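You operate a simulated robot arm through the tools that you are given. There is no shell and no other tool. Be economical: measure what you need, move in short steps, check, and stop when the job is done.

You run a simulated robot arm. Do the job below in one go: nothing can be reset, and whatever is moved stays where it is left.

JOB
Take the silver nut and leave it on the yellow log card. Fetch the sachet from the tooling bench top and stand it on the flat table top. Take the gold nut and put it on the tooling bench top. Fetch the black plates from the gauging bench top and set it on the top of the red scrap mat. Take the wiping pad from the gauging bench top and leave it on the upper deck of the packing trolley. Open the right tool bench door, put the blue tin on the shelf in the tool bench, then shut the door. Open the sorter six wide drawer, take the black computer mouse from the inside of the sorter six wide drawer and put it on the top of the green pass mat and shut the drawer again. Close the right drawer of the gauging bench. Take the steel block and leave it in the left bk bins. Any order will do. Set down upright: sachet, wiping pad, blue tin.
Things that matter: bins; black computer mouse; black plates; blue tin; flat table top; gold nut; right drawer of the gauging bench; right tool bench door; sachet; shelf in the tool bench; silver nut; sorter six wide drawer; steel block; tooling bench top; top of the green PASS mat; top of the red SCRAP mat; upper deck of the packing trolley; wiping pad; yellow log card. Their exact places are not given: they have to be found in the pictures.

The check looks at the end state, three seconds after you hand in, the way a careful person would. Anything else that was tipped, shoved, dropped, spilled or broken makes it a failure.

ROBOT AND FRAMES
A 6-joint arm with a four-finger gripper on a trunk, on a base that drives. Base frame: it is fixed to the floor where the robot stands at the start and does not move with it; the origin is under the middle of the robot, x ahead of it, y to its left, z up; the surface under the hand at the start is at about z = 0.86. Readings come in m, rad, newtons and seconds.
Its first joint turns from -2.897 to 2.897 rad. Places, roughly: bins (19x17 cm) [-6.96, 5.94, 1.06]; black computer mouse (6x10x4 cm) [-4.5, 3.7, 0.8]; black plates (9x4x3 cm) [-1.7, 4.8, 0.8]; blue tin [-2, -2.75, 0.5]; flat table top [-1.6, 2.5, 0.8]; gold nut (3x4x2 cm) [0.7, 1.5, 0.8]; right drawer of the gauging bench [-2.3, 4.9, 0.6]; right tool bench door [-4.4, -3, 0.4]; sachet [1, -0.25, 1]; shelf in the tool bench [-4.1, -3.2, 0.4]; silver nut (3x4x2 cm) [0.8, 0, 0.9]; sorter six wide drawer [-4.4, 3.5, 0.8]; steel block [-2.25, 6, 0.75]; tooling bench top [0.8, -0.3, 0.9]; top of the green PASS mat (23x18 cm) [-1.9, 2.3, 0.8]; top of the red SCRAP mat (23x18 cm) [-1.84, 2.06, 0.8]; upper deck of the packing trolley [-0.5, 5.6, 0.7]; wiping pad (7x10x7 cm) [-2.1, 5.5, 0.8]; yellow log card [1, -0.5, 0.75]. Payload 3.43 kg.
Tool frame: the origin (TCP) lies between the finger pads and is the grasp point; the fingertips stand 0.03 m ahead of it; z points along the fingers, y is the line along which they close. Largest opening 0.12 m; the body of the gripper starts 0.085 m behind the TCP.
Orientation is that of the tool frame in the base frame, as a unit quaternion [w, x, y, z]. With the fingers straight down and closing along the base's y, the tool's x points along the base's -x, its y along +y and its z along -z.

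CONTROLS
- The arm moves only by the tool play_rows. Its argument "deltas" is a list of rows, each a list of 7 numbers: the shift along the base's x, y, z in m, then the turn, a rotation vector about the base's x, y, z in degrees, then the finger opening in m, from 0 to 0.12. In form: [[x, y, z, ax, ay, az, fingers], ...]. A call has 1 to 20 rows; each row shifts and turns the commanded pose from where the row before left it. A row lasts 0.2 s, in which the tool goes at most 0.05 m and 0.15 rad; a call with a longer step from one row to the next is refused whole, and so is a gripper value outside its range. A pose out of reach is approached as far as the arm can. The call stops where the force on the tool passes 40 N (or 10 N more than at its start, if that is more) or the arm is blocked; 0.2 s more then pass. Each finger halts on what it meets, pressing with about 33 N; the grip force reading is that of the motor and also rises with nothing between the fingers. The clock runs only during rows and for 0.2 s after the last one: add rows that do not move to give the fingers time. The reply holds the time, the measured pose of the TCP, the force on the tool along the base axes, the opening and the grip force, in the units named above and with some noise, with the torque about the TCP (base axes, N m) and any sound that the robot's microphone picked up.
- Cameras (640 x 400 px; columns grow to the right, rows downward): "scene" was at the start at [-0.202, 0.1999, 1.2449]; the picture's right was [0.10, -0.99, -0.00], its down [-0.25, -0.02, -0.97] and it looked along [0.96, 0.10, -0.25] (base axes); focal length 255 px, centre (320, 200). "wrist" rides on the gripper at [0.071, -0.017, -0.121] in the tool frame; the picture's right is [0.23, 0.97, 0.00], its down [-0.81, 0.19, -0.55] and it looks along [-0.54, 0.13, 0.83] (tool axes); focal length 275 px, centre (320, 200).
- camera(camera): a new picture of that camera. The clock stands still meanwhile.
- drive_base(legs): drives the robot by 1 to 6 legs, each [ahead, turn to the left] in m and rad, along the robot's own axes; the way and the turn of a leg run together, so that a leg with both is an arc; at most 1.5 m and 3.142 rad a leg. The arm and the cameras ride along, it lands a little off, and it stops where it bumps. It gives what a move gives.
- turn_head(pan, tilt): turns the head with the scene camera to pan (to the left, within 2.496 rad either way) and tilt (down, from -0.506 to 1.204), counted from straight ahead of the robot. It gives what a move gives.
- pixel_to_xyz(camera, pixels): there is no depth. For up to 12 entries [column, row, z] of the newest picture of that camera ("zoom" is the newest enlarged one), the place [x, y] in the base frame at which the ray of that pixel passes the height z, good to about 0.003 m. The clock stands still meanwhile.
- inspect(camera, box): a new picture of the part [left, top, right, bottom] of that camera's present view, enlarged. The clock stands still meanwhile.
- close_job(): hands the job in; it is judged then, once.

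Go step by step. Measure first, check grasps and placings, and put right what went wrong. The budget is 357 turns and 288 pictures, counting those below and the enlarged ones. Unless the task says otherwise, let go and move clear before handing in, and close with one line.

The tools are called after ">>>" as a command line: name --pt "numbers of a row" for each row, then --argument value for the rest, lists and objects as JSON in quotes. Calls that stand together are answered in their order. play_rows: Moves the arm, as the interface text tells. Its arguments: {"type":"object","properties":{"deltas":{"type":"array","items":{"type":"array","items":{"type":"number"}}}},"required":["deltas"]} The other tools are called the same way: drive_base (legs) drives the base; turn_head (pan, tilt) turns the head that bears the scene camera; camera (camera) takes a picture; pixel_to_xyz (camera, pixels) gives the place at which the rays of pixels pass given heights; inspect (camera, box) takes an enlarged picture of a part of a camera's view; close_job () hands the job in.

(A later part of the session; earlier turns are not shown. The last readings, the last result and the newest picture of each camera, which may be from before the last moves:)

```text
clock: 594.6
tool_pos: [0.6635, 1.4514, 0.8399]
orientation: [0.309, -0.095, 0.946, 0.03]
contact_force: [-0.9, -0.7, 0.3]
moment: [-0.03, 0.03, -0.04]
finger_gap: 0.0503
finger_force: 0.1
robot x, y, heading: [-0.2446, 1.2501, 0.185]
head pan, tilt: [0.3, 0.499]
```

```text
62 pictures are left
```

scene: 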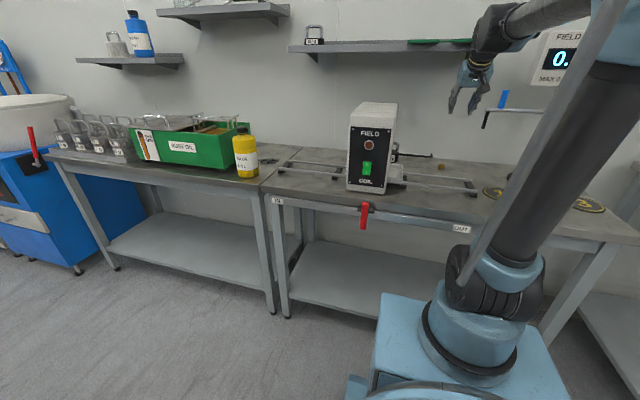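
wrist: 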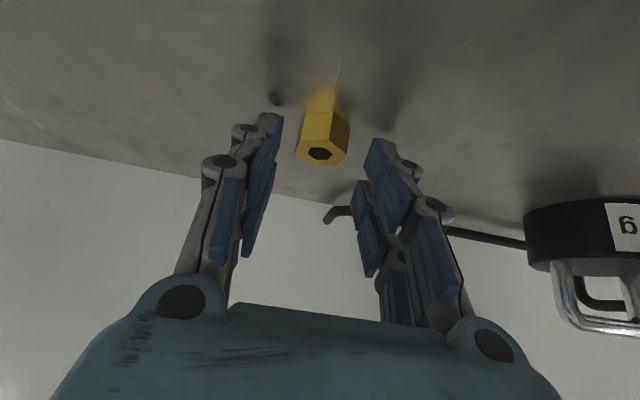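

>>> pixel_to_xyz --camera "wrist" --pixels '[[320, 153, 0.83], [320, 153, 0.82], [320, 153, 0.81], [320, 153, 0.8], [322, 90, 0.8], [322, 90, 0.79], [322, 90, 0.78], [277, 97, 0.8]]'

>>> inspect --camera "wrist" --box '[230, 60, 420, 240]'

```text
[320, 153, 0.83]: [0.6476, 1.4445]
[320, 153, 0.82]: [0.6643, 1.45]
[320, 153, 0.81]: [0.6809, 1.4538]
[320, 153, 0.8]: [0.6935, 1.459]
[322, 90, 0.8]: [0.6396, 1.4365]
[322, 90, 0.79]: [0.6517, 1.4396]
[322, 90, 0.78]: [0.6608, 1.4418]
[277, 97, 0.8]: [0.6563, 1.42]
```

```text
2.22 times, centred on (325, 150) of wrist
```

zoom: 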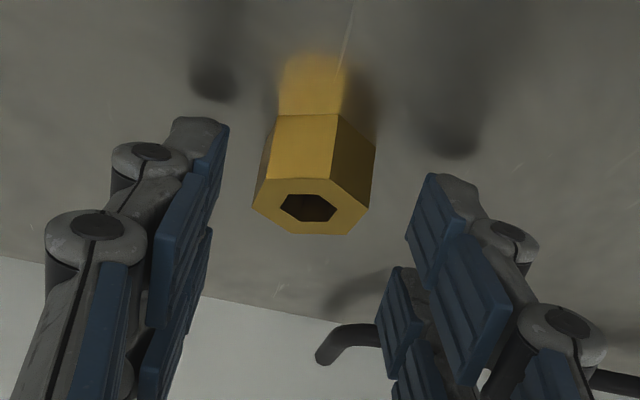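

The bench is actually lower (z≈0.78) and the fingers were passing just above the nut. I move to (0.676, 1.453) and lower to TCP 0.814.

>>> play_rows --pt "0.006 0.001 -0.008 0 0 0 0.05" --pt "0.006 0.001 -0.01 0 0 0 0.05" --pt "0 0 0 0 0 0 0.05"

>>> camera --camera "wrist"

```text
clock: 595.0
tool_pos: [0.657, 1.4513, 0.8458]
orientation: [0.315, -0.096, 0.944, 0.031]
contact_force: [-1.9, -0.5, 8.5]
moment: [-0.07, 0.35, -0.01]
finger_gap: 0.0254
finger_force: 40.9
robot x, y, heading: [-0.2439, 1.253, 0.187]
head pan, tilt: [0.3, 0.499]
stopped in row 2: the force on the tool passed its limit at 57 N (the readings are from after the stop); the commanded pose is now the measured one
```

```text
60 pictures are left
```

wrist: 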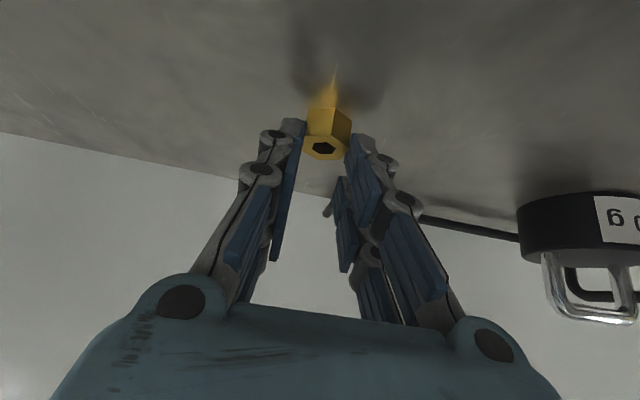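

On the stop the fingers closed on the nut (gap 0.0254, 41 N). I keep the grip and lift gently back.

>>> play_rows --pt "0 0 0 0 0 0 0.01" --pt "-0.005 0 0.01 0 0 0 0.01" --pt "-0.01 -0.002 0.03 0 0 0 0.01" --pt "-0.03 -0.006 0.035 0 0 0 0.01" --pt "-0.03 -0.006 0.035 0 0 0 0.01"

>>> camera --camera "wrist"

```text
clock: 596.2
tool_pos: [0.583, 1.4338, 0.9563]
orientation: [0.316, -0.096, 0.943, 0.031]
contact_force: [0.7, 0.4, -0.5]
moment: [-0.02, 0.06, 0.03]
finger_gap: 0.0254
finger_force: 33.1
robot x, y, heading: [-0.2394, 1.2558, 0.194]
head pan, tilt: [0.3, 0.499]
```

```text
59 pictures are left
```

wrist: 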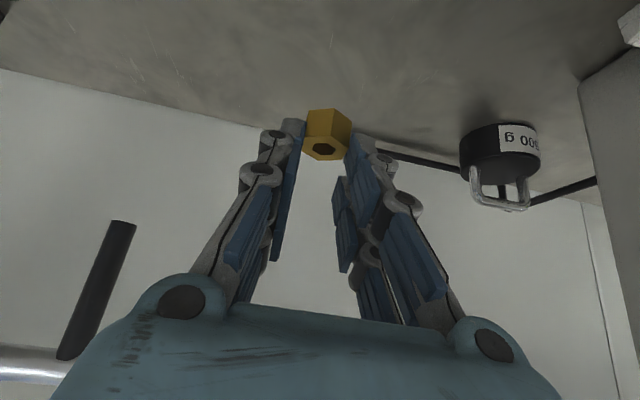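

The gold nut is held at the fingertips. I retract clear of the detector and boom, level the tool and drive to the tooling bench.

>>> play_rows --pt "-0.03 -0.01 0.035 0 0 0 0.01" --pt "-0.03 -0.01 0.035 0 0 0 0.01" --pt "-0.03 -0.01 0.035 0 0 0 0.01" --pt "-0.04 -0.01 0.02 0 0 0 0.01" --pt "-0.04 -0.01 0.02 0 0 0 0.01" --pt "-0.045 -0.01 0.0 0 0 0 0.01" --pt "-0.045 -0.01 0.0 0 0 0 0.01" --pt "0 0 0 -1.4 6.9 0 0.01" --pt "0 0 0.0 -1.4 6.9 0 0.01" --pt "0 0 0.0 -1.4 6.9 0 0.01" --pt "0 0 0.0 -1.4 6.9 0 0.01" --pt "0 0 0.0 -1.4 6.9 0 0.01" --pt "0 0 0.0 0 0 0 0.01"

>>> drive_base --legs '[[-0.15, 0], [0, -1.69], [1.2, 0], [0, 1.5]]'

>>> camera --camera "wrist"

>>> turn_head --pan 0.0 --tilt 0.5

>>> camera --camera "scene"

```text
clock: 599.0
tool_pos: [0.3222, 1.3662, 1.1017]
orientation: [0.015, -0.101, 0.995, 0.0]
contact_force: [0.6, -0.2, 0.1]
moment: [0.02, -0.02, -0.03]
finger_gap: 0.0252
finger_force: 33.0
robot x, y, heading: [-0.2439, 1.2507, 0.189]
head pan, tilt: [0.3, 0.499]
```

```text
clock: 615.0
tool_pos: [0.2762, 0.0289, 1.101]
orientation: [0.016, -0.01, 1.0, 0.0]
contact_force: [-0.2, 0.2, -1.2]
moment: [0.02, -0.02, -0.03]
finger_gap: 0.0254
finger_force: 34.1
robot x, y, heading: [-0.3019, 0.013, 0.011]
head pan, tilt: [0.3, 0.499]
```

```text
58 pictures are left
```

wrist: 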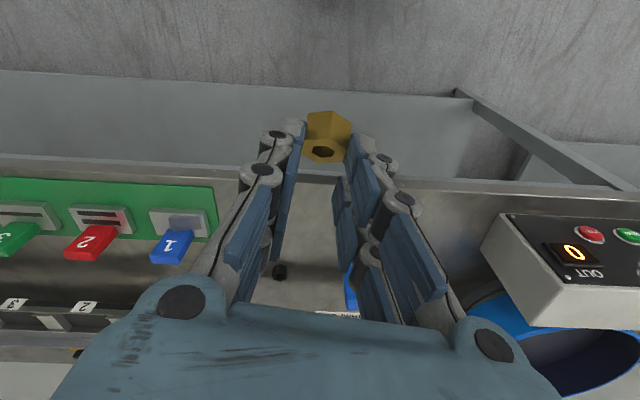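

```text
clock: 615.8
tool_pos: [0.2634, 0.0284, 1.109]
orientation: [0.021, -0.011, 1.0, -0.001]
contact_force: [0.2, 0.1, -0.9]
moment: [-0.01, -0.03, 0.01]
finger_gap: 0.0254
finger_force: 32.5
robot x, y, heading: [-0.3005, 0.0104, 0.01]
head pan, tilt: [0.0, 0.499]
```

```text
57 pictures are left
```

scene: 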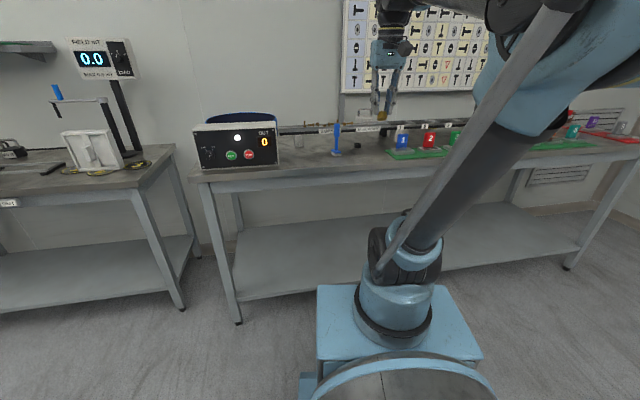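

>>> pixel_to_xyz --camera "wrist" --pixels '[[320, 190, 0.86], [320, 225, 0.86], [279, 275, 0.87], [350, 300, 0.86], [212, 240, 0.86], [485, 250, 0.86]]'

```text
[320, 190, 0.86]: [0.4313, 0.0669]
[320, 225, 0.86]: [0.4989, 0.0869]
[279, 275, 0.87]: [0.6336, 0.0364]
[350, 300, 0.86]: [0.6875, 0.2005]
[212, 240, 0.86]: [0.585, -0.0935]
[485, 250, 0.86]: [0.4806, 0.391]
```

I tilt the tool back to the angle at which I gripped the nut, so that it sits flat, and move over a clear spot at (0.53, 0.12).

>>> play_rows --pt "0.04 0.018 0 0 -6.9 0 0.01" --pt "0.04 0.018 0 0 -6.9 0 0.01" --pt "0.04 0.018 0 0 -6.9 0 0.01" --pt "0.04 0.018 0 0 -6.9 0 0.01" --pt "0.04 0.018 0 0 -6.9 0 0.01" --pt "0.04 0 -0.02 0 0 0 0.01" --pt "0.01 0 -0.04 0 0 0 0.01" --pt "0 0 -0.04 0 0 0 0.01" --pt "0 0 -0.04 0 0 0 0.01" --pt "0 0 0 0 0 0 0.01"

>>> camera --camera "wrist"

```text
clock: 617.6
tool_pos: [0.5035, 0.1189, 1.0293]
orientation: [0.326, -0.011, 0.945, -0.002]
contact_force: [1.9, 0.5, -1.7]
moment: [-0.07, 0.05, 0.02]
finger_gap: 0.0254
finger_force: 32.5
robot x, y, heading: [-0.2981, 0.009, 0.009]
head pan, tilt: [0.0, 0.499]
stopped in row 9: the force on the tool passed its limit at 125 N (the readings are from after the stop); the commanded pose is now the measured one
```

```text
56 pictures are left
```

wrist: 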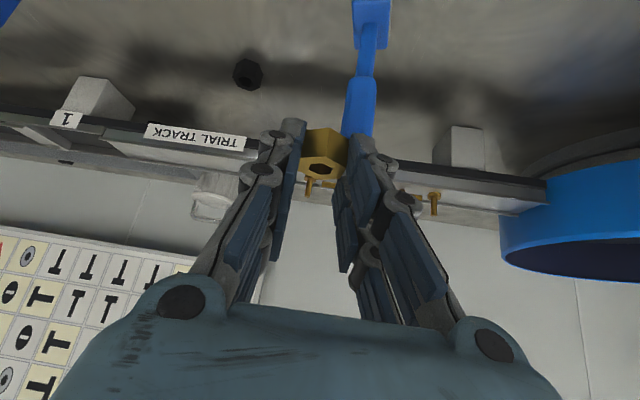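

The finger touched the top of the blue post, which still stands. I lift off, check it and choose a spot further right.

>>> play_rows --pt "0 0 0.04 0 0 0 0.01" --pt "0 -0.01 0.04 0 0 0 0.01" --pt "-0.02 -0.04 0.0 0 0 0 0.01" --pt "-0.02 -0.04 0.0 0 0 0 0.01" --pt "0 -0.04 0 0 0 0 0.01"

>>> camera --camera "wrist"

>>> inspect --camera "scene" --box '[260, 80, 480, 220]'

```text
clock: 618.9
tool_pos: [0.4627, -0.0124, 1.1098]
orientation: [0.327, -0.01, 0.945, -0.002]
contact_force: [-0.5, -0.7, 0.2]
moment: [0.03, 0.04, 0.0]
finger_gap: 0.0252
finger_force: 33.3
robot x, y, heading: [-0.2999, 0.0122, 0.014]
head pan, tilt: [0.0, 0.499]
```

```text
55 pictures are left
```

wrist: 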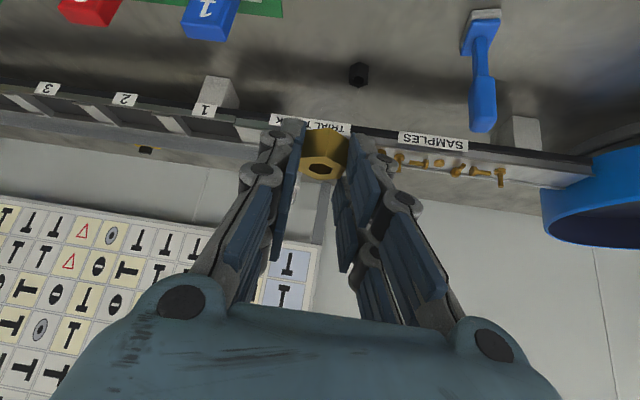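

```text
2.86 times, centred on (370, 150) of scene
```

zoom: 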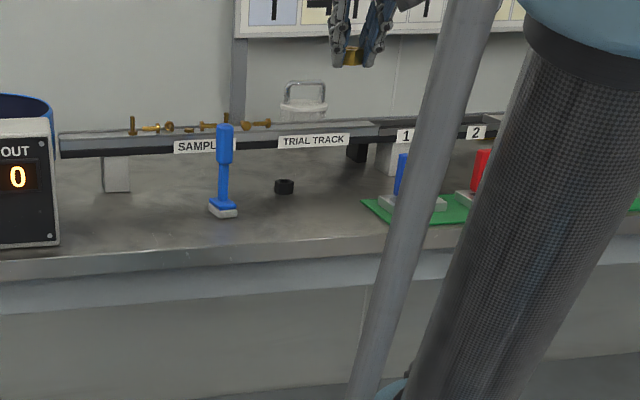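

>>> pixel_to_xyz --camera "zoom" --pixels '[[222, 212, 0.86], [285, 190, 0.86], [365, 203, 0.86], [395, 222, 0.86], [310, 225, 0.86], [310, 250, 0.86]]'

```text
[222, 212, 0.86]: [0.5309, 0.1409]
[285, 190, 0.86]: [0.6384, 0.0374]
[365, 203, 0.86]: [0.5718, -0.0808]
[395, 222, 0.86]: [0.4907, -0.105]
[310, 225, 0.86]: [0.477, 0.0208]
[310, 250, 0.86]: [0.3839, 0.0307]
```

>>> play_rows --pt "0.03 0.004 -0.03 0 1.2 0 0.01" --pt "0.02 0.003 -0.04 0 0 0 0.01" --pt "0 0 -0.04 0 0 0 0.01" --pt "0 0 -0.04 0 0 0 0.01" --pt "0 0 -0.03 0 0 0 0.01" --pt "0 0 0 0 0 0 0.01"

>>> camera --camera "wrist"

```text
clock: 620.2
tool_pos: [0.5143, -0.0044, 0.9285]
orientation: [0.318, -0.01, 0.948, -0.003]
contact_force: [-0.5, 0.5, -0.4]
moment: [0.0, 0.0, -0.02]
finger_gap: 0.0251
finger_force: 33.4
robot x, y, heading: [-0.3012, 0.0108, 0.008]
head pan, tilt: [0.0, 0.499]
```

```text
53 pictures are left
```

wrist: 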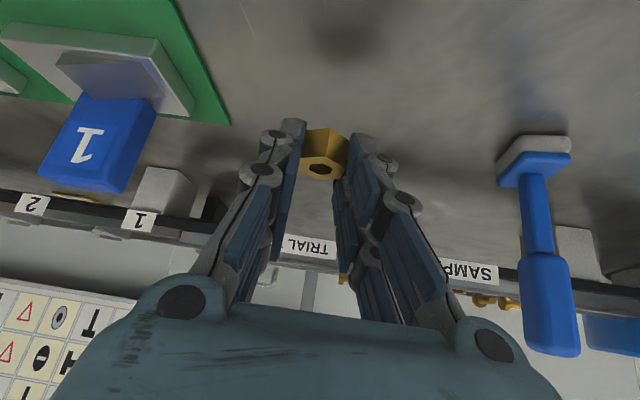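

>>> play_rows --pt "0 0 -0.012 0 0 0 0.01" --pt "0 0 -0.004 0 0 0 0.01" --pt "0 0 0 0 0 0 0.01"

>>> play_rows --pt "0 0 -0.004 0 0 0 0.01" --pt "0 0 0 0 0 0 0.01"

>>> play_rows --pt "0 0 -0.003 0 0 0 0.01" --pt "0 0 0 0 0 0 0.01"

```text
clock: 621.0
tool_pos: [0.5127, -0.0029, 0.9124]
orientation: [0.317, -0.01, 0.948, -0.003]
contact_force: [-0.1, 0.0, 0.2]
moment: [-0.01, -0.01, -0.03]
finger_gap: 0.0251
finger_force: 33.1
robot x, y, heading: [-0.3023, 0.0066, 0.009]
head pan, tilt: [0.0, 0.499]
```

```text
clock: 621.6
tool_pos: [0.5132, -0.0031, 0.9079]
orientation: [0.317, -0.01, 0.948, -0.003]
contact_force: [-0.1, -0.6, -0.6]
moment: [0.0, 0.0, 0.0]
finger_gap: 0.0252
finger_force: 33.1
robot x, y, heading: [-0.2994, 0.0071, 0.013]
head pan, tilt: [0.0, 0.499]
```

```text
clock: 622.2
tool_pos: [0.5139, -0.003, 0.9059]
orientation: [0.317, -0.01, 0.948, -0.003]
contact_force: [-0.1, 0.4, 0.4]
moment: [-0.03, -0.02, 0.0]
finger_gap: 0.0252
finger_force: 32.5
robot x, y, heading: [-0.3004, 0.0119, 0.012]
head pan, tilt: [0.0, 0.499]
```

>>> play_rows --pt "0 0 -0.003 0 0 0 0.01" --pt "0 0 0 0 0 0 0.01"

>>> play_rows --pt "0 0 -0.003 0 0 0 0.01" --pt "0 0 0 0 0 0 0.01"

>>> inspect --camera "wrist" --box '[250, 80, 410, 220]'

```text
clock: 622.9
tool_pos: [0.512, -0.0032, 0.9028]
orientation: [0.317, -0.01, 0.948, -0.003]
contact_force: [0.2, 0.0, 1.0]
moment: [-0.02, 0.02, 0.02]
finger_gap: 0.0253
finger_force: 33.0
robot x, y, heading: [-0.2993, 0.0089, 0.007]
head pan, tilt: [0.0, 0.499]
```

```text
clock: 623.5
tool_pos: [0.5134, -0.0043, 0.8988]
orientation: [0.318, -0.01, 0.948, -0.003]
contact_force: [0.2, -0.9, -0.2]
moment: [0.02, 0.03, 0.02]
finger_gap: 0.0252
finger_force: 32.7
robot x, y, heading: [-0.2967, 0.0138, 0.004]
head pan, tilt: [0.0, 0.499]
```

```text
2.86 times, centred on (330, 150) of wrist
```

zoom: 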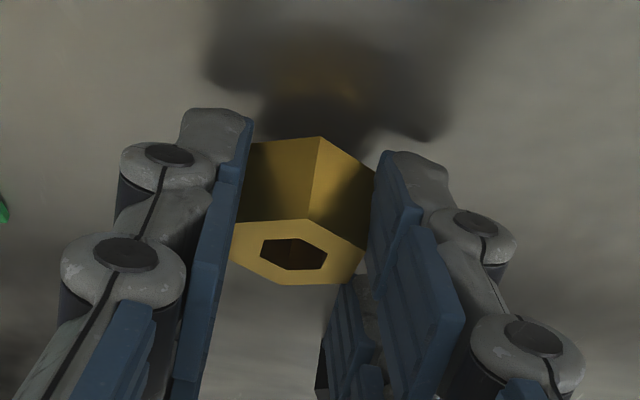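

>>> play_rows --pt "0 0 -0.003 0 0 0 0.01" --pt "0 0 0 0 0 0 0.01"

>>> play_rows --pt "0 0 -0.003 0 0 0 0.01" --pt "0 0 0 0 0 0 0.01"

>>> play_rows --pt "0 0 -0.002 0 0 0 0.01" --pt "0 0 0 0 0 0 0.01"

```text
clock: 624.0
tool_pos: [0.5134, -0.0028, 0.8974]
orientation: [0.318, -0.009, 0.948, -0.003]
contact_force: [0.1, -0.1, 24.9]
moment: [0.43, 0.01, 0.02]
finger_gap: 0.0254
finger_force: 33.2
robot x, y, heading: [-0.2985, 0.0085, 0.007]
head pan, tilt: [0.0, 0.499]
```

```text
clock: 624.4
tool_pos: [0.5036, -0.0029, 0.9059]
orientation: [0.324, -0.01, 0.946, -0.004]
contact_force: [2.7, -0.6, -2.5]
moment: [0.0, 0.08, 0.02]
finger_gap: 0.0251
finger_force: 32.7
robot x, y, heading: [-0.3004, 0.0078, 0.008]
head pan, tilt: [0.0, 0.499]
stopped in row 1: the force on the tool passed its limit at 46 N (the readings are from after the stop); the commanded pose is now the measured one
```

```text
clock: 625.0
tool_pos: [0.5026, -0.0042, 0.9048]
orientation: [0.324, -0.01, 0.946, -0.004]
contact_force: [0.8, -0.3, -0.8]
moment: [-0.02, 0.02, -0.03]
finger_gap: 0.0252
finger_force: 32.8
robot x, y, heading: [-0.2977, 0.0093, 0.008]
head pan, tilt: [0.0, 0.499]
```

Contact is at about 0.898. I go back down to it and release.

>>> play_rows --pt "0 0 -0.006 0 0.8 0 0.01" --pt "0 0 0 0 0 0 0.01" --pt "0 0 0 0 0 0 0.035" --pt "0 0 0 0 0 0 0.05" --pt "0 0 0 0 0 0 0.05" --pt "-0.02 0 0.025 0 0 0 0.05" --pt "-0.03 0 0.035 0 0 0 0.05" --pt "-0.03 0 0.035 0 0 0 0.05" --pt "-0.02 0 0.04 0 0 0 0.05"

>>> camera --camera "wrist"

```text
clock: 627.0
tool_pos: [0.4038, -0.0036, 1.032]
orientation: [0.318, -0.011, 0.948, -0.002]
contact_force: [-0.5, -0.1, 0.1]
moment: [0.0, 0.0, 0.02]
finger_gap: 0.0501
finger_force: 0.0
robot x, y, heading: [-0.2968, 0.0111, 0.015]
head pan, tilt: [0.0, 0.499]
```

```text
51 pictures are left
```

wrist: 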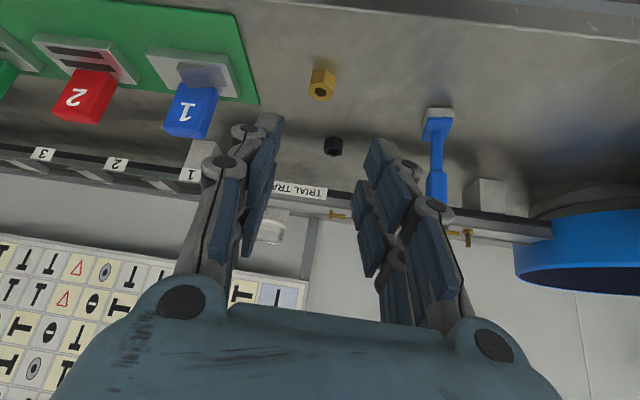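

The gold nut stands on the tooling bench. Last comes the blue tin: I level the tool, back out and look south-west.

>>> play_rows --pt "-0.02 0 0.03 0 7.2 0 0.05" --pt "-0.02 0 0.03 0 7.2 0 0.05" --pt "-0.02 0 0.03 0 7.2 0 0.05" --pt "0 0 0.02 0 7.2 0 0.05" --pt "0 0 0.0 0 7.2 0 0.05"

>>> drive_base --legs '[[-0.4, 0], [0, -1.5], [0, -0.6]]'

>>> turn_head --pan 0.0 --tilt 0.3

>>> camera --camera "scene"

```text
clock: 628.2
tool_pos: [0.3421, -0.0027, 1.1437]
orientation: [0.009, -0.011, 1.0, -0.001]
contact_force: [0.0, -0.7, 0.5]
moment: [0.02, -0.04, 0.02]
finger_gap: 0.0499
finger_force: 0.1
robot x, y, heading: [-0.3008, 0.0096, 0.011]
head pan, tilt: [0.0, 0.499]
```

```text
clock: 636.8
tool_pos: [-1.0482, -0.5373, 1.143]
orientation: [0.004, 0.865, 0.501, -0.008]
contact_force: [0.1, -0.3, -0.1]
moment: [0.01, 0.03, -0.01]
finger_gap: 0.05
finger_force: 0.0
robot x, y, heading: [-0.6956, -0.0015, -2.099]
head pan, tilt: [0.0, 0.499]
```

```text
clock: 637.5
tool_pos: [-1.04, -0.5259, 1.1497]
orientation: [0.008, 0.865, 0.501, -0.012]
contact_force: [0.3, -0.8, 0.8]
moment: [0.01, 0.01, -0.02]
finger_gap: 0.0502
finger_force: 0.2
robot x, y, heading: [-0.695, -0.003, -2.101]
head pan, tilt: [0.0, 0.3]
```

```text
50 pictures are left
```

scene: 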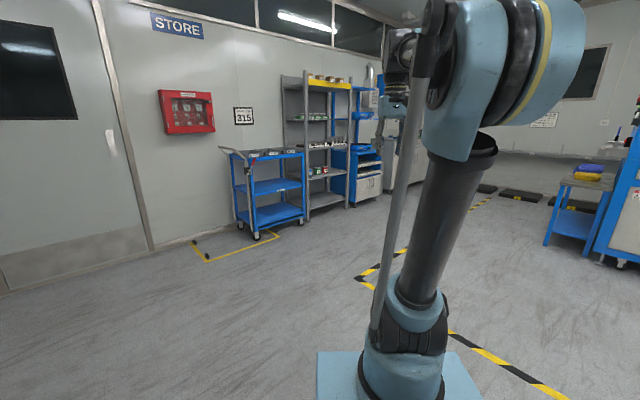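

>>> inspect --camera "scene" --box '[210, 60, 420, 260]'

>>> pixel_to_xyz --camera "scene" --pixels '[[256, 240, 0.0], [302, 222, 0.0], [347, 206, 0.0], [380, 195, 0.0], [236, 186, 0.5], [300, 178, 0.5]]'

```text
2.00 times, centred on (315, 160) of scene
```

zoom: 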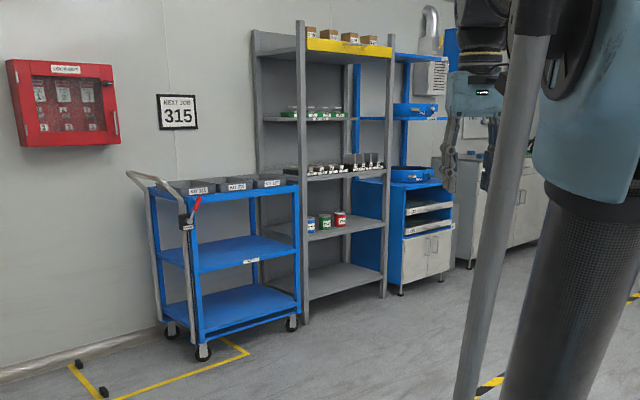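

```text
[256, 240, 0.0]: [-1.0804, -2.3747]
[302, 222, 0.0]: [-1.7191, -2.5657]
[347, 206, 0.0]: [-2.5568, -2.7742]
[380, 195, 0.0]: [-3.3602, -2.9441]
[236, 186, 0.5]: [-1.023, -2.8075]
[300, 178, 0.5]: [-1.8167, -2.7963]
```

Blue, green and red tins stand on the rack shelf at about z 0.5. I drive in front of the rack and face it.

>>> drive_base --legs '[[0, -0.206], [1.2, 0], [1.09, 0], [0, 0.956]]'

>>> turn_head --pan 0.15 --tilt 0.6

>>> camera --camera "scene"

```text
clock: 652.5
tool_pos: [-2.1352, -2.3145, 1.1508]
orientation: [0.01, 0.623, 0.782, -0.009]
contact_force: [-0.3, 0.2, 0.3]
moment: [0.03, -0.05, 0.0]
finger_gap: 0.05
finger_force: 0.0
robot x, y, heading: [-2.2459, -1.6917, -1.356]
head pan, tilt: [0.0, 0.3]
```

```text
clock: 653.3
tool_pos: [-2.1381, -2.3015, 1.1581]
orientation: [0.017, 0.623, 0.782, -0.013]
contact_force: [0.5, -0.1, -0.3]
moment: [0.01, -0.01, 0.01]
finger_gap: 0.0498
finger_force: 0.0
robot x, y, heading: [-2.2414, -1.6913, -1.353]
head pan, tilt: [0.15, 0.6]
```

```text
48 pictures are left
```

scene: 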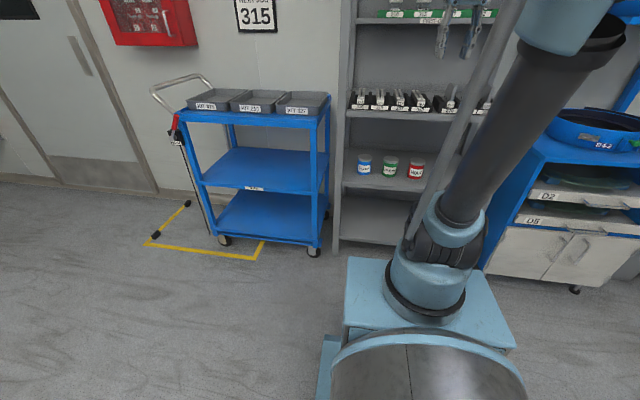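

>>> inspect --camera "scene" --box '[330, 80, 450, 200]'

>>> pixel_to_xyz --camera "scene" --pixels '[[364, 172, 0.45], [364, 172, 0.48], [364, 172, 0.5], [364, 157, 0.55], [364, 157, 0.58], [390, 174, 0.48], [345, 185, 0.47], [340, 255, 0.0], [400, 117, 0.8], [400, 117, 0.85]]'

```text
3.33 times, centred on (390, 140) of scene
```

zoom: 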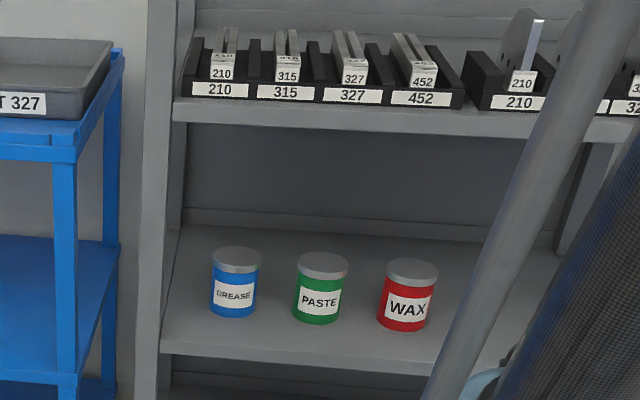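

```text
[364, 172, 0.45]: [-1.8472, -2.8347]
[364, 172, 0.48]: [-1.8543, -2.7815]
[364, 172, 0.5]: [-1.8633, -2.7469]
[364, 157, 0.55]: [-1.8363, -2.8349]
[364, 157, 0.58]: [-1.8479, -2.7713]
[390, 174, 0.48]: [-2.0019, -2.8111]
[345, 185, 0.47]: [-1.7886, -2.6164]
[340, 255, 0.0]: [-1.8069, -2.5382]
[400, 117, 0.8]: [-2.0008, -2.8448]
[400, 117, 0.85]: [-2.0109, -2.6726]
```

The tin is labelled GREASE and stands near (-1.85, -2.8), with its base at about z 0.46. I roll the hand so the camera is on top and point the tool forward, well in front of the rack.

>>> play_rows --pt "0.006 0.002 0 0 0 -8.3 0.08" --pt "0.006 0.002 0 0 0 -8.3 0.1" --pt "0.006 0.002 0 0 0 -8.3 0.12" --pt "0.006 0.002 0 0 0 -8.3 0.12" --pt "0.006 0.002 0 0 0 -8.3 0.12" --pt "0.006 0.002 0 0 0 -8.3 0.12" --pt "0.006 0.002 0 0 0 -8.3 0.12" --pt "0.006 0.002 0 0 0 -8.3 0.12" --pt "0.006 0.002 0 0 0 -8.3 0.12" --pt "0.006 0.002 0 0 0 -8.3 0.12" --pt "0.006 0.002 0 0 0 -8.3 0.12" --pt "0.006 0.002 0 0 0 -8.3 0.12" --pt "0.006 0.002 0 0 0 -8.3 0.12" --pt "0.006 0.002 0 0 0 -8.3 0.12" --pt "0.006 0.002 0 0 0 -8.3 0.12" --pt "0.006 0.002 0 0 0 -8.3 0.12" --pt "0 0 0 0 0 -8.3 0.12" --pt "0 0 0 0 0 -8.3 0.12" --pt "0 0 0 0 0 -8.3 0.12" --pt "0 0 0 0 0 -8.3 0.12"

>>> play_rows --pt "0 0 -0.03 -6.68 -3.41 0 0.12" --pt "0 0 -0.03 -6.68 -3.41 0 0.12" --pt "0 0 -0.03 -6.68 -3.41 0 0.12" --pt "0 0 -0.03 -6.68 -3.41 0 0.12" --pt "0 0 -0.03 -6.68 -3.41 0 0.12" --pt "0 -0.01 -0.03 -6.68 -3.41 0 0.12" --pt "0 -0.01 -0.03 -6.68 -3.41 0 0.12" --pt "0 -0.01 -0.03 -6.68 -3.41 0 0.12" --pt "0 -0.02 -0.03 -6.68 -3.41 0 0.12" --pt "0 -0.02 -0.03 -6.68 -3.41 0 0.12" --pt "0 -0.02 -0.03 -6.68 -3.41 0 0.12" --pt "0 -0.02 -0.03 -6.0 -3.0 0 0.12"

>>> camera --camera "wrist"

```text
clock: 657.5
tool_pos: [-2.0663, -2.2779, 1.1568]
orientation: [-0.013, 0.853, -0.521, -0.017]
contact_force: [-0.2, -0.4, -0.2]
moment: [0.0, 0.0, -0.02]
finger_gap: 0.1202
finger_force: 0.2
out of reach, approached as far as the arm can: row 20
robot x, y, heading: [-2.2398, -1.6922, -1.353]
head pan, tilt: [0.15, 0.6]
```

```text
clock: 660.1
tool_pos: [-2.0663, -2.3869, 0.8692]
orientation: [0.357, 0.62, -0.382, 0.584]
contact_force: [-0.6, -8.3, -2.3]
moment: [0.01, -0.07, 0.34]
finger_gap: 0.12
finger_force: 0.2
out of reach, approached as far as the arm can: row 11, 12
robot x, y, heading: [-2.2434, -1.6959, -1.356]
head pan, tilt: [0.15, 0.6]
```

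```text
46 pictures are left
```

wrist: 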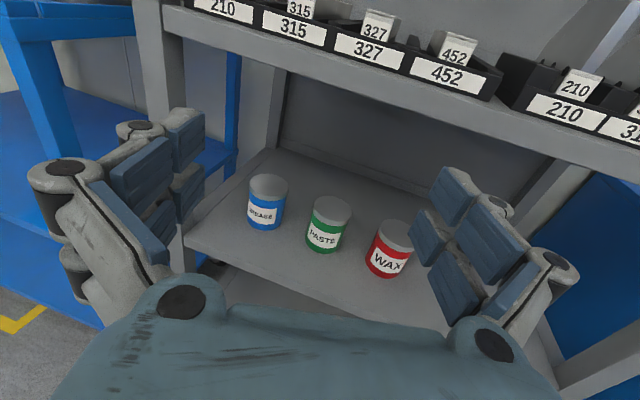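

>>> pixel_to_xyz --camera "wrist" --pixels '[[265, 222, 0.44], [265, 222, 0.46], [265, 222, 0.48], [265, 222, 0.5], [268, 185, 0.55], [268, 185, 0.57], [325, 245, 0.46], [186, 240, 0.46], [250, 180, 0.55], [288, 184, 0.55]]'

```text
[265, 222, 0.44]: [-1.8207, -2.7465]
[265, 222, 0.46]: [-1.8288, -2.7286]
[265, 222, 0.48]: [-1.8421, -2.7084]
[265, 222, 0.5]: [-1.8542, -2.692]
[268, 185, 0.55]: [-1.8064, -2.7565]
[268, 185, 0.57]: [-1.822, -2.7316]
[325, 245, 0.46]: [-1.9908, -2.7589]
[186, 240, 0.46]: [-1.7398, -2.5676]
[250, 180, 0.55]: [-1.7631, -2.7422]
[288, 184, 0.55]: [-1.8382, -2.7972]
```

The tool points at the tins but the arm is folded tight. I back the base up 0.22 m for room, then lower the hand to tin height.

>>> drive_base --legs '[[-0.22, 0]]'

>>> play_rows --pt "0.01 0 -0.04 0 0 0 0.12" --pt "0.01 0 -0.04 0 0 0 0.12" --pt "0.01 0 -0.04 0 0 0 0.12" --pt "0.01 0 -0.04 0 0 0 0.12" --pt "0.01 -0.02 -0.04 0 0 0 0.12" --pt "0.01 -0.03 -0.03 0 0 0 0.12" --pt "0.01 -0.03 -0.03 0 0 0 0.12" --pt "0.01 -0.03 -0.03 0 0 0 0.12" --pt "0.01 -0.03 0 0 0 0 0.12" --pt "0.01 -0.03 0 0 0 0 0.12"

>>> camera --camera "wrist"

```text
clock: 661.9
tool_pos: [-2.1135, -2.177, 0.8694]
orientation: [0.358, 0.62, -0.381, 0.585]
contact_force: [-0.3, 0.0, 0.4]
moment: [-0.02, -0.02, 0.0]
finger_gap: 0.1198
finger_force: 0.0
robot x, y, heading: [-2.2917, -1.4751, -1.354]
head pan, tilt: [0.15, 0.6]
```

```text
clock: 664.0
tool_pos: [-2.0142, -2.37, 0.8384]
orientation: [0.361, 0.618, -0.379, 0.587]
contact_force: [-0.3, -0.2, 0.4]
moment: [0.03, 0.04, -0.02]
finger_gap: 0.1196
finger_force: 0.0
out of reach, approached as far as the arm can: row 1, 2, 3, 4, 5, 6, 7, 8
robot x, y, heading: [-2.2891, -1.4773, -1.353]
head pan, tilt: [0.15, 0.6]
```

```text
45 pictures are left
```

wrist: 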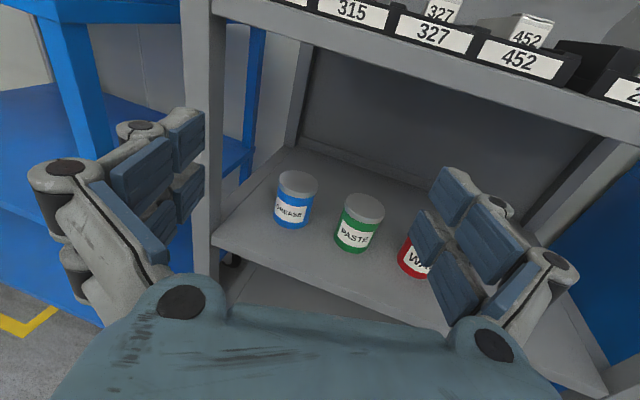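

Low and close it cannot hold the tool level, so I pitch the tool 30° downward, which raises the wrist, and lower again.

>>> play_rows --pt "-0.01 0.02 0 6.68 3.41 0 0.12" --pt "-0.01 0.02 0 6.68 3.41 0 0.12" --pt "0 0 0 6.68 3.41 0 0.12" --pt "0 0 0 6.68 3.41 0 0.12" --pt "0 0 -0.04 0 0 0 0.12" --pt "0 0 -0.04 0 0 0 0.12" --pt "0 0 -0.04 0 0 0 0.12" --pt "0 0 -0.04 0 0 0 0.12"

>>> camera --camera "wrist"

```text
clock: 665.9
tool_pos: [-2.0341, -2.3353, 0.6872]
orientation: [0.249, 0.75, -0.459, 0.406]
contact_force: [0.0, 0.3, -0.3]
moment: [0.02, 0.02, -0.03]
finger_gap: 0.1199
finger_force: 0.1
out of reach, approached as far as the arm can: row 8
robot x, y, heading: [-2.2902, -1.4821, -1.355]
head pan, tilt: [0.15, 0.6]
```

```text
44 pictures are left
```

wrist: 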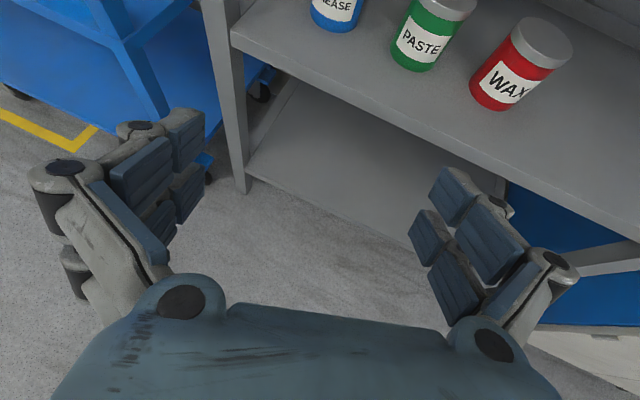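

>>> pixel_to_xyz --camera "wrist" --pixels '[[332, 25, 0.48], [332, 25, 0.5], [332, 25, 0.52], [410, 65, 0.5], [232, 25, 0.5], [232, 25, 0.48]]'

```text
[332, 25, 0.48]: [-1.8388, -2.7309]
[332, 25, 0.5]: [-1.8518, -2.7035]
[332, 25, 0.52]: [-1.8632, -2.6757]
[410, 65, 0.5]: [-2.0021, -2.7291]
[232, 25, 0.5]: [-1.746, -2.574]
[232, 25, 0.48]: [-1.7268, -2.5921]
```

The shelf is at z≈0.515, the tin centre about (-1.857, -2.69), and the bay is tall. I move in toward it, stopping short to look.

>>> play_rows --pt "0.019 -0.037 -0.006 0 0 0 0.1" --pt "0.019 -0.037 -0.006 0 0 0 0.1" --pt "0.019 -0.037 -0.006 0 0 0 0.1" --pt "0.019 -0.037 -0.006 0 0 0 0.1" --pt "0.019 -0.037 -0.01 0 0 0 0.1" --pt "0.01 -0.018 -0.03 0 0 0 0.1" --pt "0 0 0 0 0 0 0.1"

>>> camera --camera "wrist"

```text
clock: 667.5
tool_pos: [-1.926, -2.5387, 0.6271]
orientation: [0.252, 0.748, -0.459, 0.408]
contact_force: [0.5, -0.4, 0.0]
moment: [0.0, 0.01, 0.01]
finger_gap: 0.0998
finger_force: 0.0
robot x, y, heading: [-2.2885, -1.4756, -1.356]
head pan, tilt: [0.15, 0.6]
```

```text
43 pictures are left
```

wrist: 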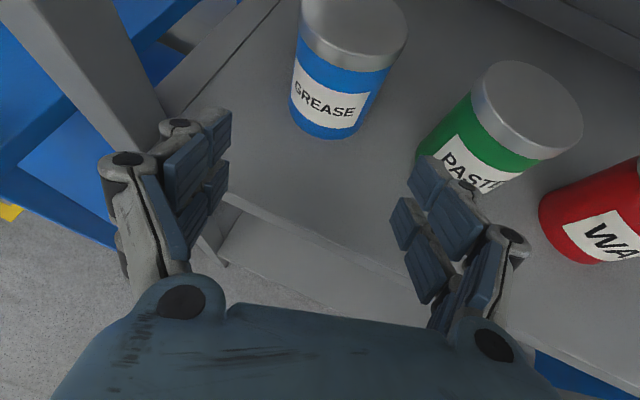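

>>> pixel_to_xyz --camera "wrist" --pixels '[[325, 118, 0.515], [355, 30, 0.605], [355, 30, 0.6], [291, 105, 0.515], [362, 118, 0.515], [222, 205, 0.515]]'

```text
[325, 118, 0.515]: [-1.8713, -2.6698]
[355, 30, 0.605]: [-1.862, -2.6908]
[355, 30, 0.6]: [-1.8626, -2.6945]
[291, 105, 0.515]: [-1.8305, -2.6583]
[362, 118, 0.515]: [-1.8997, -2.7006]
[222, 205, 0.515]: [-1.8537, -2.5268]
```

>>> play_rows --pt "-0.0107 -0.0054 0 0 0 0 0.11" --pt "0.0176 -0.0347 -0.0143 0 0 0 0.11" --pt "0.0176 -0.0347 -0.0143 0 0 0 0.11" --pt "0.0176 -0.0347 -0.0143 0 0 0 0.11" --pt "0 0 0 0 0 0 0.11"

>>> camera --camera "wrist"

```text
clock: 668.6
tool_pos: [-1.8846, -2.6497, 0.5808]
orientation: [0.251, 0.749, -0.459, 0.408]
contact_force: [0.0, -0.4, -0.3]
moment: [0.0, -0.04, 0.01]
finger_gap: 0.11
finger_force: 0.1
robot x, y, heading: [-2.2918, -1.4772, -1.354]
head pan, tilt: [0.15, 0.6]
```

```text
42 pictures are left
```

wrist: 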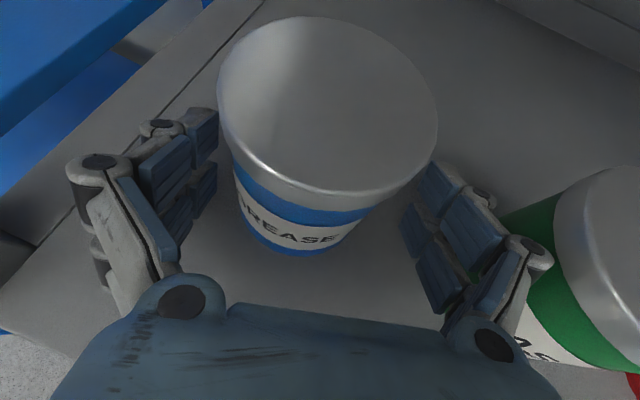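

>>> play_rows --pt "0.016 -0.032 -0.01 0 0 0 0.11" --pt "0 0 0 0 0 0 0.11" --pt "0 0 0 0 0 0 0.09" --pt "0 0 0 0 0 0 0.07" --pt "0 0 0 0 0 0 0.06" --pt "0 0 0 0 0 0 0.06"

>>> camera --camera "wrist"

```text
clock: 669.4
tool_pos: [-1.8703, -2.6746, 0.5938]
orientation: [0.255, 0.746, -0.456, 0.414]
contact_force: [2.5, -1.4, 18.6]
moment: [0.22, 0.0, 0.2]
finger_gap: 0.0726
finger_force: 42.2
robot x, y, heading: [-2.2849, -1.4761, -1.357]
head pan, tilt: [0.15, 0.6]
stopped in row 3: the force on the tool passed its limit at 46 N (the readings are from after the stop); the commanded pose is now the measured one
```

```text
41 pictures are left
```

wrist: 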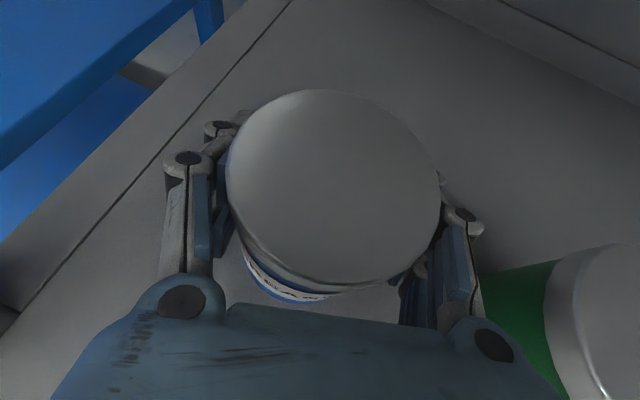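

It is gripped (gap 0.073, 42 N). I lift slightly and look.

>>> play_rows --pt "0 0 0 0 0 0 0.06" --pt "0 0 0.015 0 0 0 0.06" --pt "0 0 0.02 0 0 0 0.06" --pt "0 0 0.02 0 0 0 0.06"

>>> turn_head --pan 0.3 --tilt 0.5

>>> inspect --camera "scene" --box '[240, 80, 480, 280]'

```text
clock: 670.4
tool_pos: [-1.8705, -2.6749, 0.6464]
orientation: [0.255, 0.746, -0.456, 0.412]
contact_force: [0.6, -0.5, -5.0]
moment: [-0.07, -0.02, -0.04]
finger_gap: 0.0723
finger_force: 32.8
robot x, y, heading: [-2.2906, -1.4742, -1.354]
head pan, tilt: [0.15, 0.6]
```

```text
clock: 671.1
tool_pos: [-1.8708, -2.6736, 0.6452]
orientation: [0.255, 0.746, -0.456, 0.413]
contact_force: [0.3, -0.1, -3.4]
moment: [-0.03, -0.04, -0.01]
finger_gap: 0.0721
finger_force: 33.2
robot x, y, heading: [-2.2893, -1.4778, -1.358]
head pan, tilt: [0.3, 0.499]
```

```text
2.00 times, centred on (360, 180) of scene
```

zoom: 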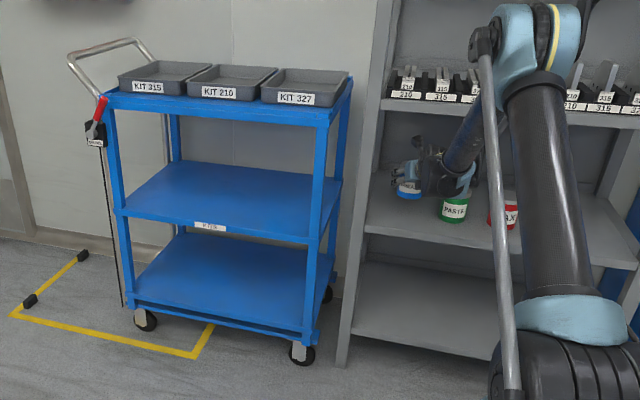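

The tin is held upright and its neighbours are undisturbed. I back out of the rack, raise the hand, and drive toward the tool bench to look.

>>> play_rows --pt "-0.0176 0.0347 0.005 0 0 0 0.06" --pt "-0.0176 0.0347 0.005 0 0 0 0.06" --pt "-0.0176 0.0347 0.005 0 0 0 0.06" --pt "-0.0176 0.0347 0.005 0 0 0 0.06" --pt "-0.0176 0.0347 0.005 0 0 0 0.06" --pt "-0.0176 0.0347 0.005 0 0 0 0.06" --pt "-0.0176 0.0347 0.02 0 0 0 0.06" --pt "-0.0176 0.0347 0.02 0 0 0 0.06" --pt "-0.0176 0.0347 0.03 0 0 0 0.06" --pt "-0.0 0.02 0.04 0 0 0 0.06" --pt "-0.0 0.02 0.04 0 0 0 0.06" --pt "0 0.02 0.04 0 0 0 0.06" --pt "0 0 0.045 0 0 0 0.06" --pt "0 0 0.045 0 0 0 0.06"

>>> drive_base --legs '[[-0.25, 0], [0, -1.4], [1.2, 0], [0.7, 0], [0, 1.3]]'

>>> turn_head --pan 0.0 --tilt 0.5

>>> camera --camera "scene"

```text
clock: 674.1
tool_pos: [-2.0293, -2.3066, 0.9569]
orientation: [0.255, 0.746, -0.456, 0.413]
contact_force: [0.1, -0.6, -3.9]
moment: [-0.07, -0.03, 0.01]
finger_gap: 0.0723
finger_force: 32.4
robot x, y, heading: [-2.2901, -1.4785, -1.357]
head pan, tilt: [0.3, 0.499]
```

```text
clock: 692.8
tool_pos: [-3.9929, -2.7411, 0.9562]
orientation: [0.282, 0.714, -0.505, 0.394]
contact_force: [-0.8, 0.2, -4.4]
moment: [-0.02, 0.0, 0.04]
finger_gap: 0.072
finger_force: 32.8
robot x, y, heading: [-4.1494, -1.8859, -1.487]
head pan, tilt: [0.3, 0.499]
```

```text
clock: 693.6
tool_pos: [-3.9934, -2.7293, 0.9662]
orientation: [0.287, 0.712, -0.502, 0.399]
contact_force: [0.1, 0.0, -3.6]
moment: [-0.06, -0.05, 0.0]
finger_gap: 0.0719
finger_force: 33.1
robot x, y, heading: [-4.1466, -1.8846, -1.487]
head pan, tilt: [0.0, 0.499]
```

```text
39 pictures are left
```

scene: 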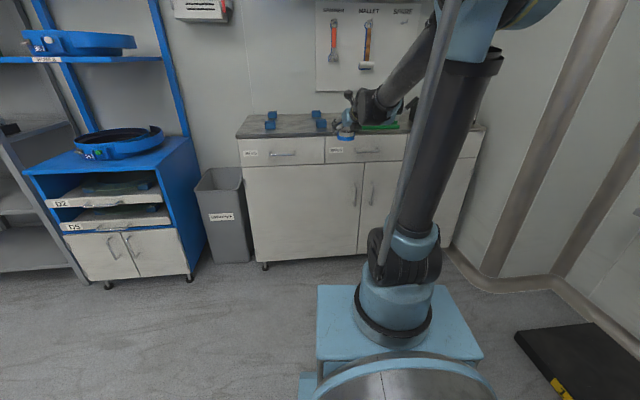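

>>> pixel_to_xyz --camera "scene" --pixels '[[265, 268, 0.0], [262, 262, 0.05], [448, 250, 0.05], [240, 137, 0.86], [325, 137, 0.86], [290, 125, 0.86], [371, 193, 0.5], [371, 193, 0.55], [362, 193, 0.5], [371, 183, 0.6]]'

>>> inspect --camera "scene" --box '[230, 100, 490, 270]'

```text
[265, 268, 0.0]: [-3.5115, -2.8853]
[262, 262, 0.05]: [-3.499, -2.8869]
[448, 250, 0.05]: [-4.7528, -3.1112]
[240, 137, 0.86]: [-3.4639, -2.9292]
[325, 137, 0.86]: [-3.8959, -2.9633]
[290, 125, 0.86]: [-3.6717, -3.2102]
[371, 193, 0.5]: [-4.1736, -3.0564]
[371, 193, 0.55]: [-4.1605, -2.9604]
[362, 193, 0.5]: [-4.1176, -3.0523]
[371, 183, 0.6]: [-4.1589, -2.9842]
```

```text
2.35 times, centred on (360, 185) of scene
```

zoom: 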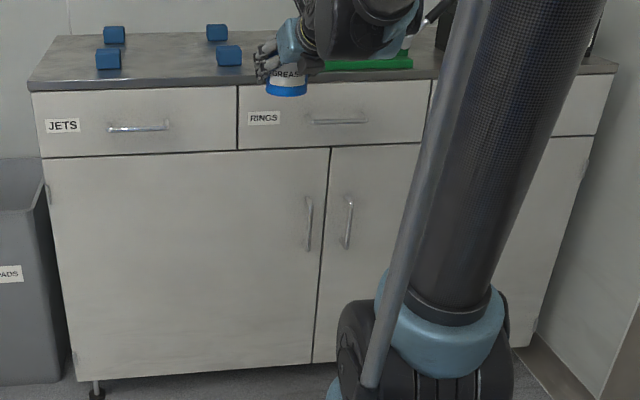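

The tin is upright in the gripper. I'll set it down for now on the free front strip of the tool bench top near (-3.69, -3.04) so the hand is free for the door.

>>> play_rows --pt "0.04 0 0.02 0 0 0 0.06" --pt "0.045 0 0.02 0 0 0 0.06" --pt "0.045 0 0.01 0 0 0 0.06" --pt "0.045 -0.005 0 0 0 0 0.06" --pt "0.045 -0.015 0 0 0 0 0.06" --pt "0.045 -0.015 0 0 0 0 0.06" --pt "0.035 -0.03 0 0 0 0 0.06" --pt "0 -0.045 0 0 0 0 0.06" --pt "0 -0.045 0 0 0 0 0.06" --pt "0 -0.045 0 0 0 0 0.06" --pt "0 -0.045 0 0 0 0 0.06" --pt "0 -0.045 0 0 0 0 0.06"

>>> camera --camera "wrist"

>>> inspect --camera "scene" --box '[220, 60, 420, 200]'

```text
clock: 696.2
tool_pos: [-3.8956, -3.0871, 1.018]
orientation: [0.286, 0.712, -0.503, 0.397]
contact_force: [-1.4, 1.1, -2.7]
moment: [-0.01, 0.0, -0.03]
finger_gap: 0.0722
finger_force: 32.8
out of reach, approached as far as the arm can: row 2, 3, 4, 5, 6, 7, 8
robot x, y, heading: [-4.1524, -1.8855, -1.49]
head pan, tilt: [0.0, 0.499]
```

```text
37 pictures are left
```

wrist: 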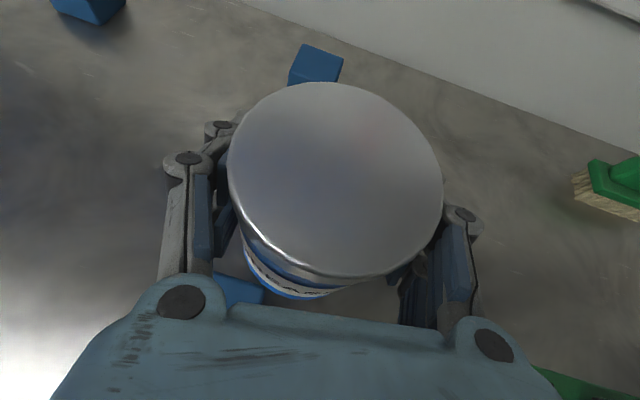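

```text
2.86 times, centred on (320, 130) of scene
```

zoom: 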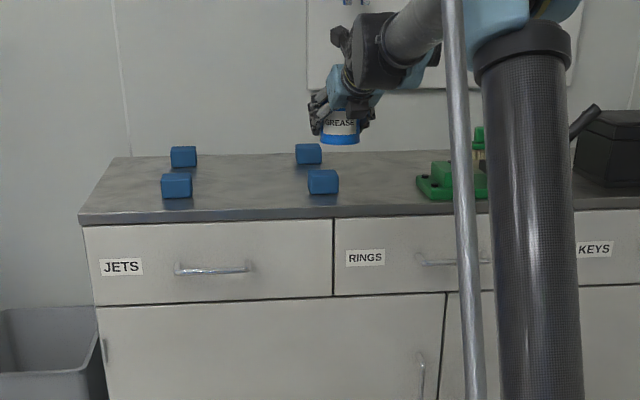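

>>> pixel_to_xyz --camera "zoom" --pixels '[[323, 194, 0.86], [308, 163, 0.86], [420, 192, 0.86], [450, 165, 0.86], [380, 192, 0.86], [370, 215, 0.86], [340, 143, 0.95]]'

```text
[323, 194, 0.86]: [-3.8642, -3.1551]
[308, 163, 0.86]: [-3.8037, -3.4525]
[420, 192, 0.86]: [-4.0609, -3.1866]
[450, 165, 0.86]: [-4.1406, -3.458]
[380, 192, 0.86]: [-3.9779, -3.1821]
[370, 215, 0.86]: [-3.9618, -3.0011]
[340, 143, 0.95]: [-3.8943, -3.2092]
```

>>> play_rows --pt "-0.04 0 0 0 0 0 0.06" --pt "-0.04 -0.003 0 0 0 0 0.06" --pt "0 0 -0.03 0 0 0 0.06" --pt "0 0 -0.02 0 0 0 0.06" --pt "0 0 0 0 0 0 0.06"

>>> inspect --camera "scene" --box '[260, 80, 400, 180]'

```text
clock: 697.4
tool_pos: [-3.9771, -3.0887, 0.9677]
orientation: [0.286, 0.712, -0.503, 0.398]
contact_force: [0.3, 0.4, -3.7]
moment: [-0.03, -0.02, 0.0]
finger_gap: 0.0722
finger_force: 33.1
robot x, y, heading: [-4.1545, -1.8817, -1.488]
head pan, tilt: [0.0, 0.499]
```

```text
4.00 times, centred on (330, 130) of scene
```

zoom: 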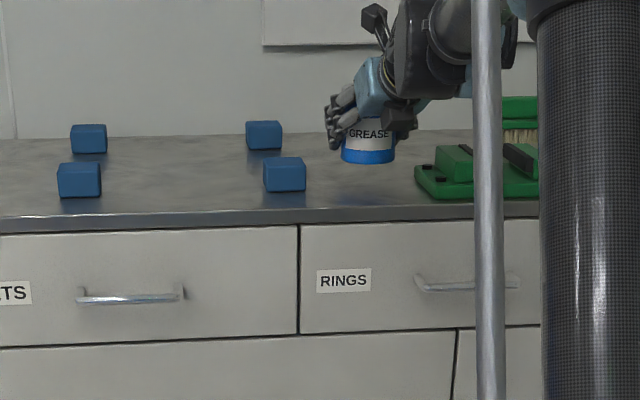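

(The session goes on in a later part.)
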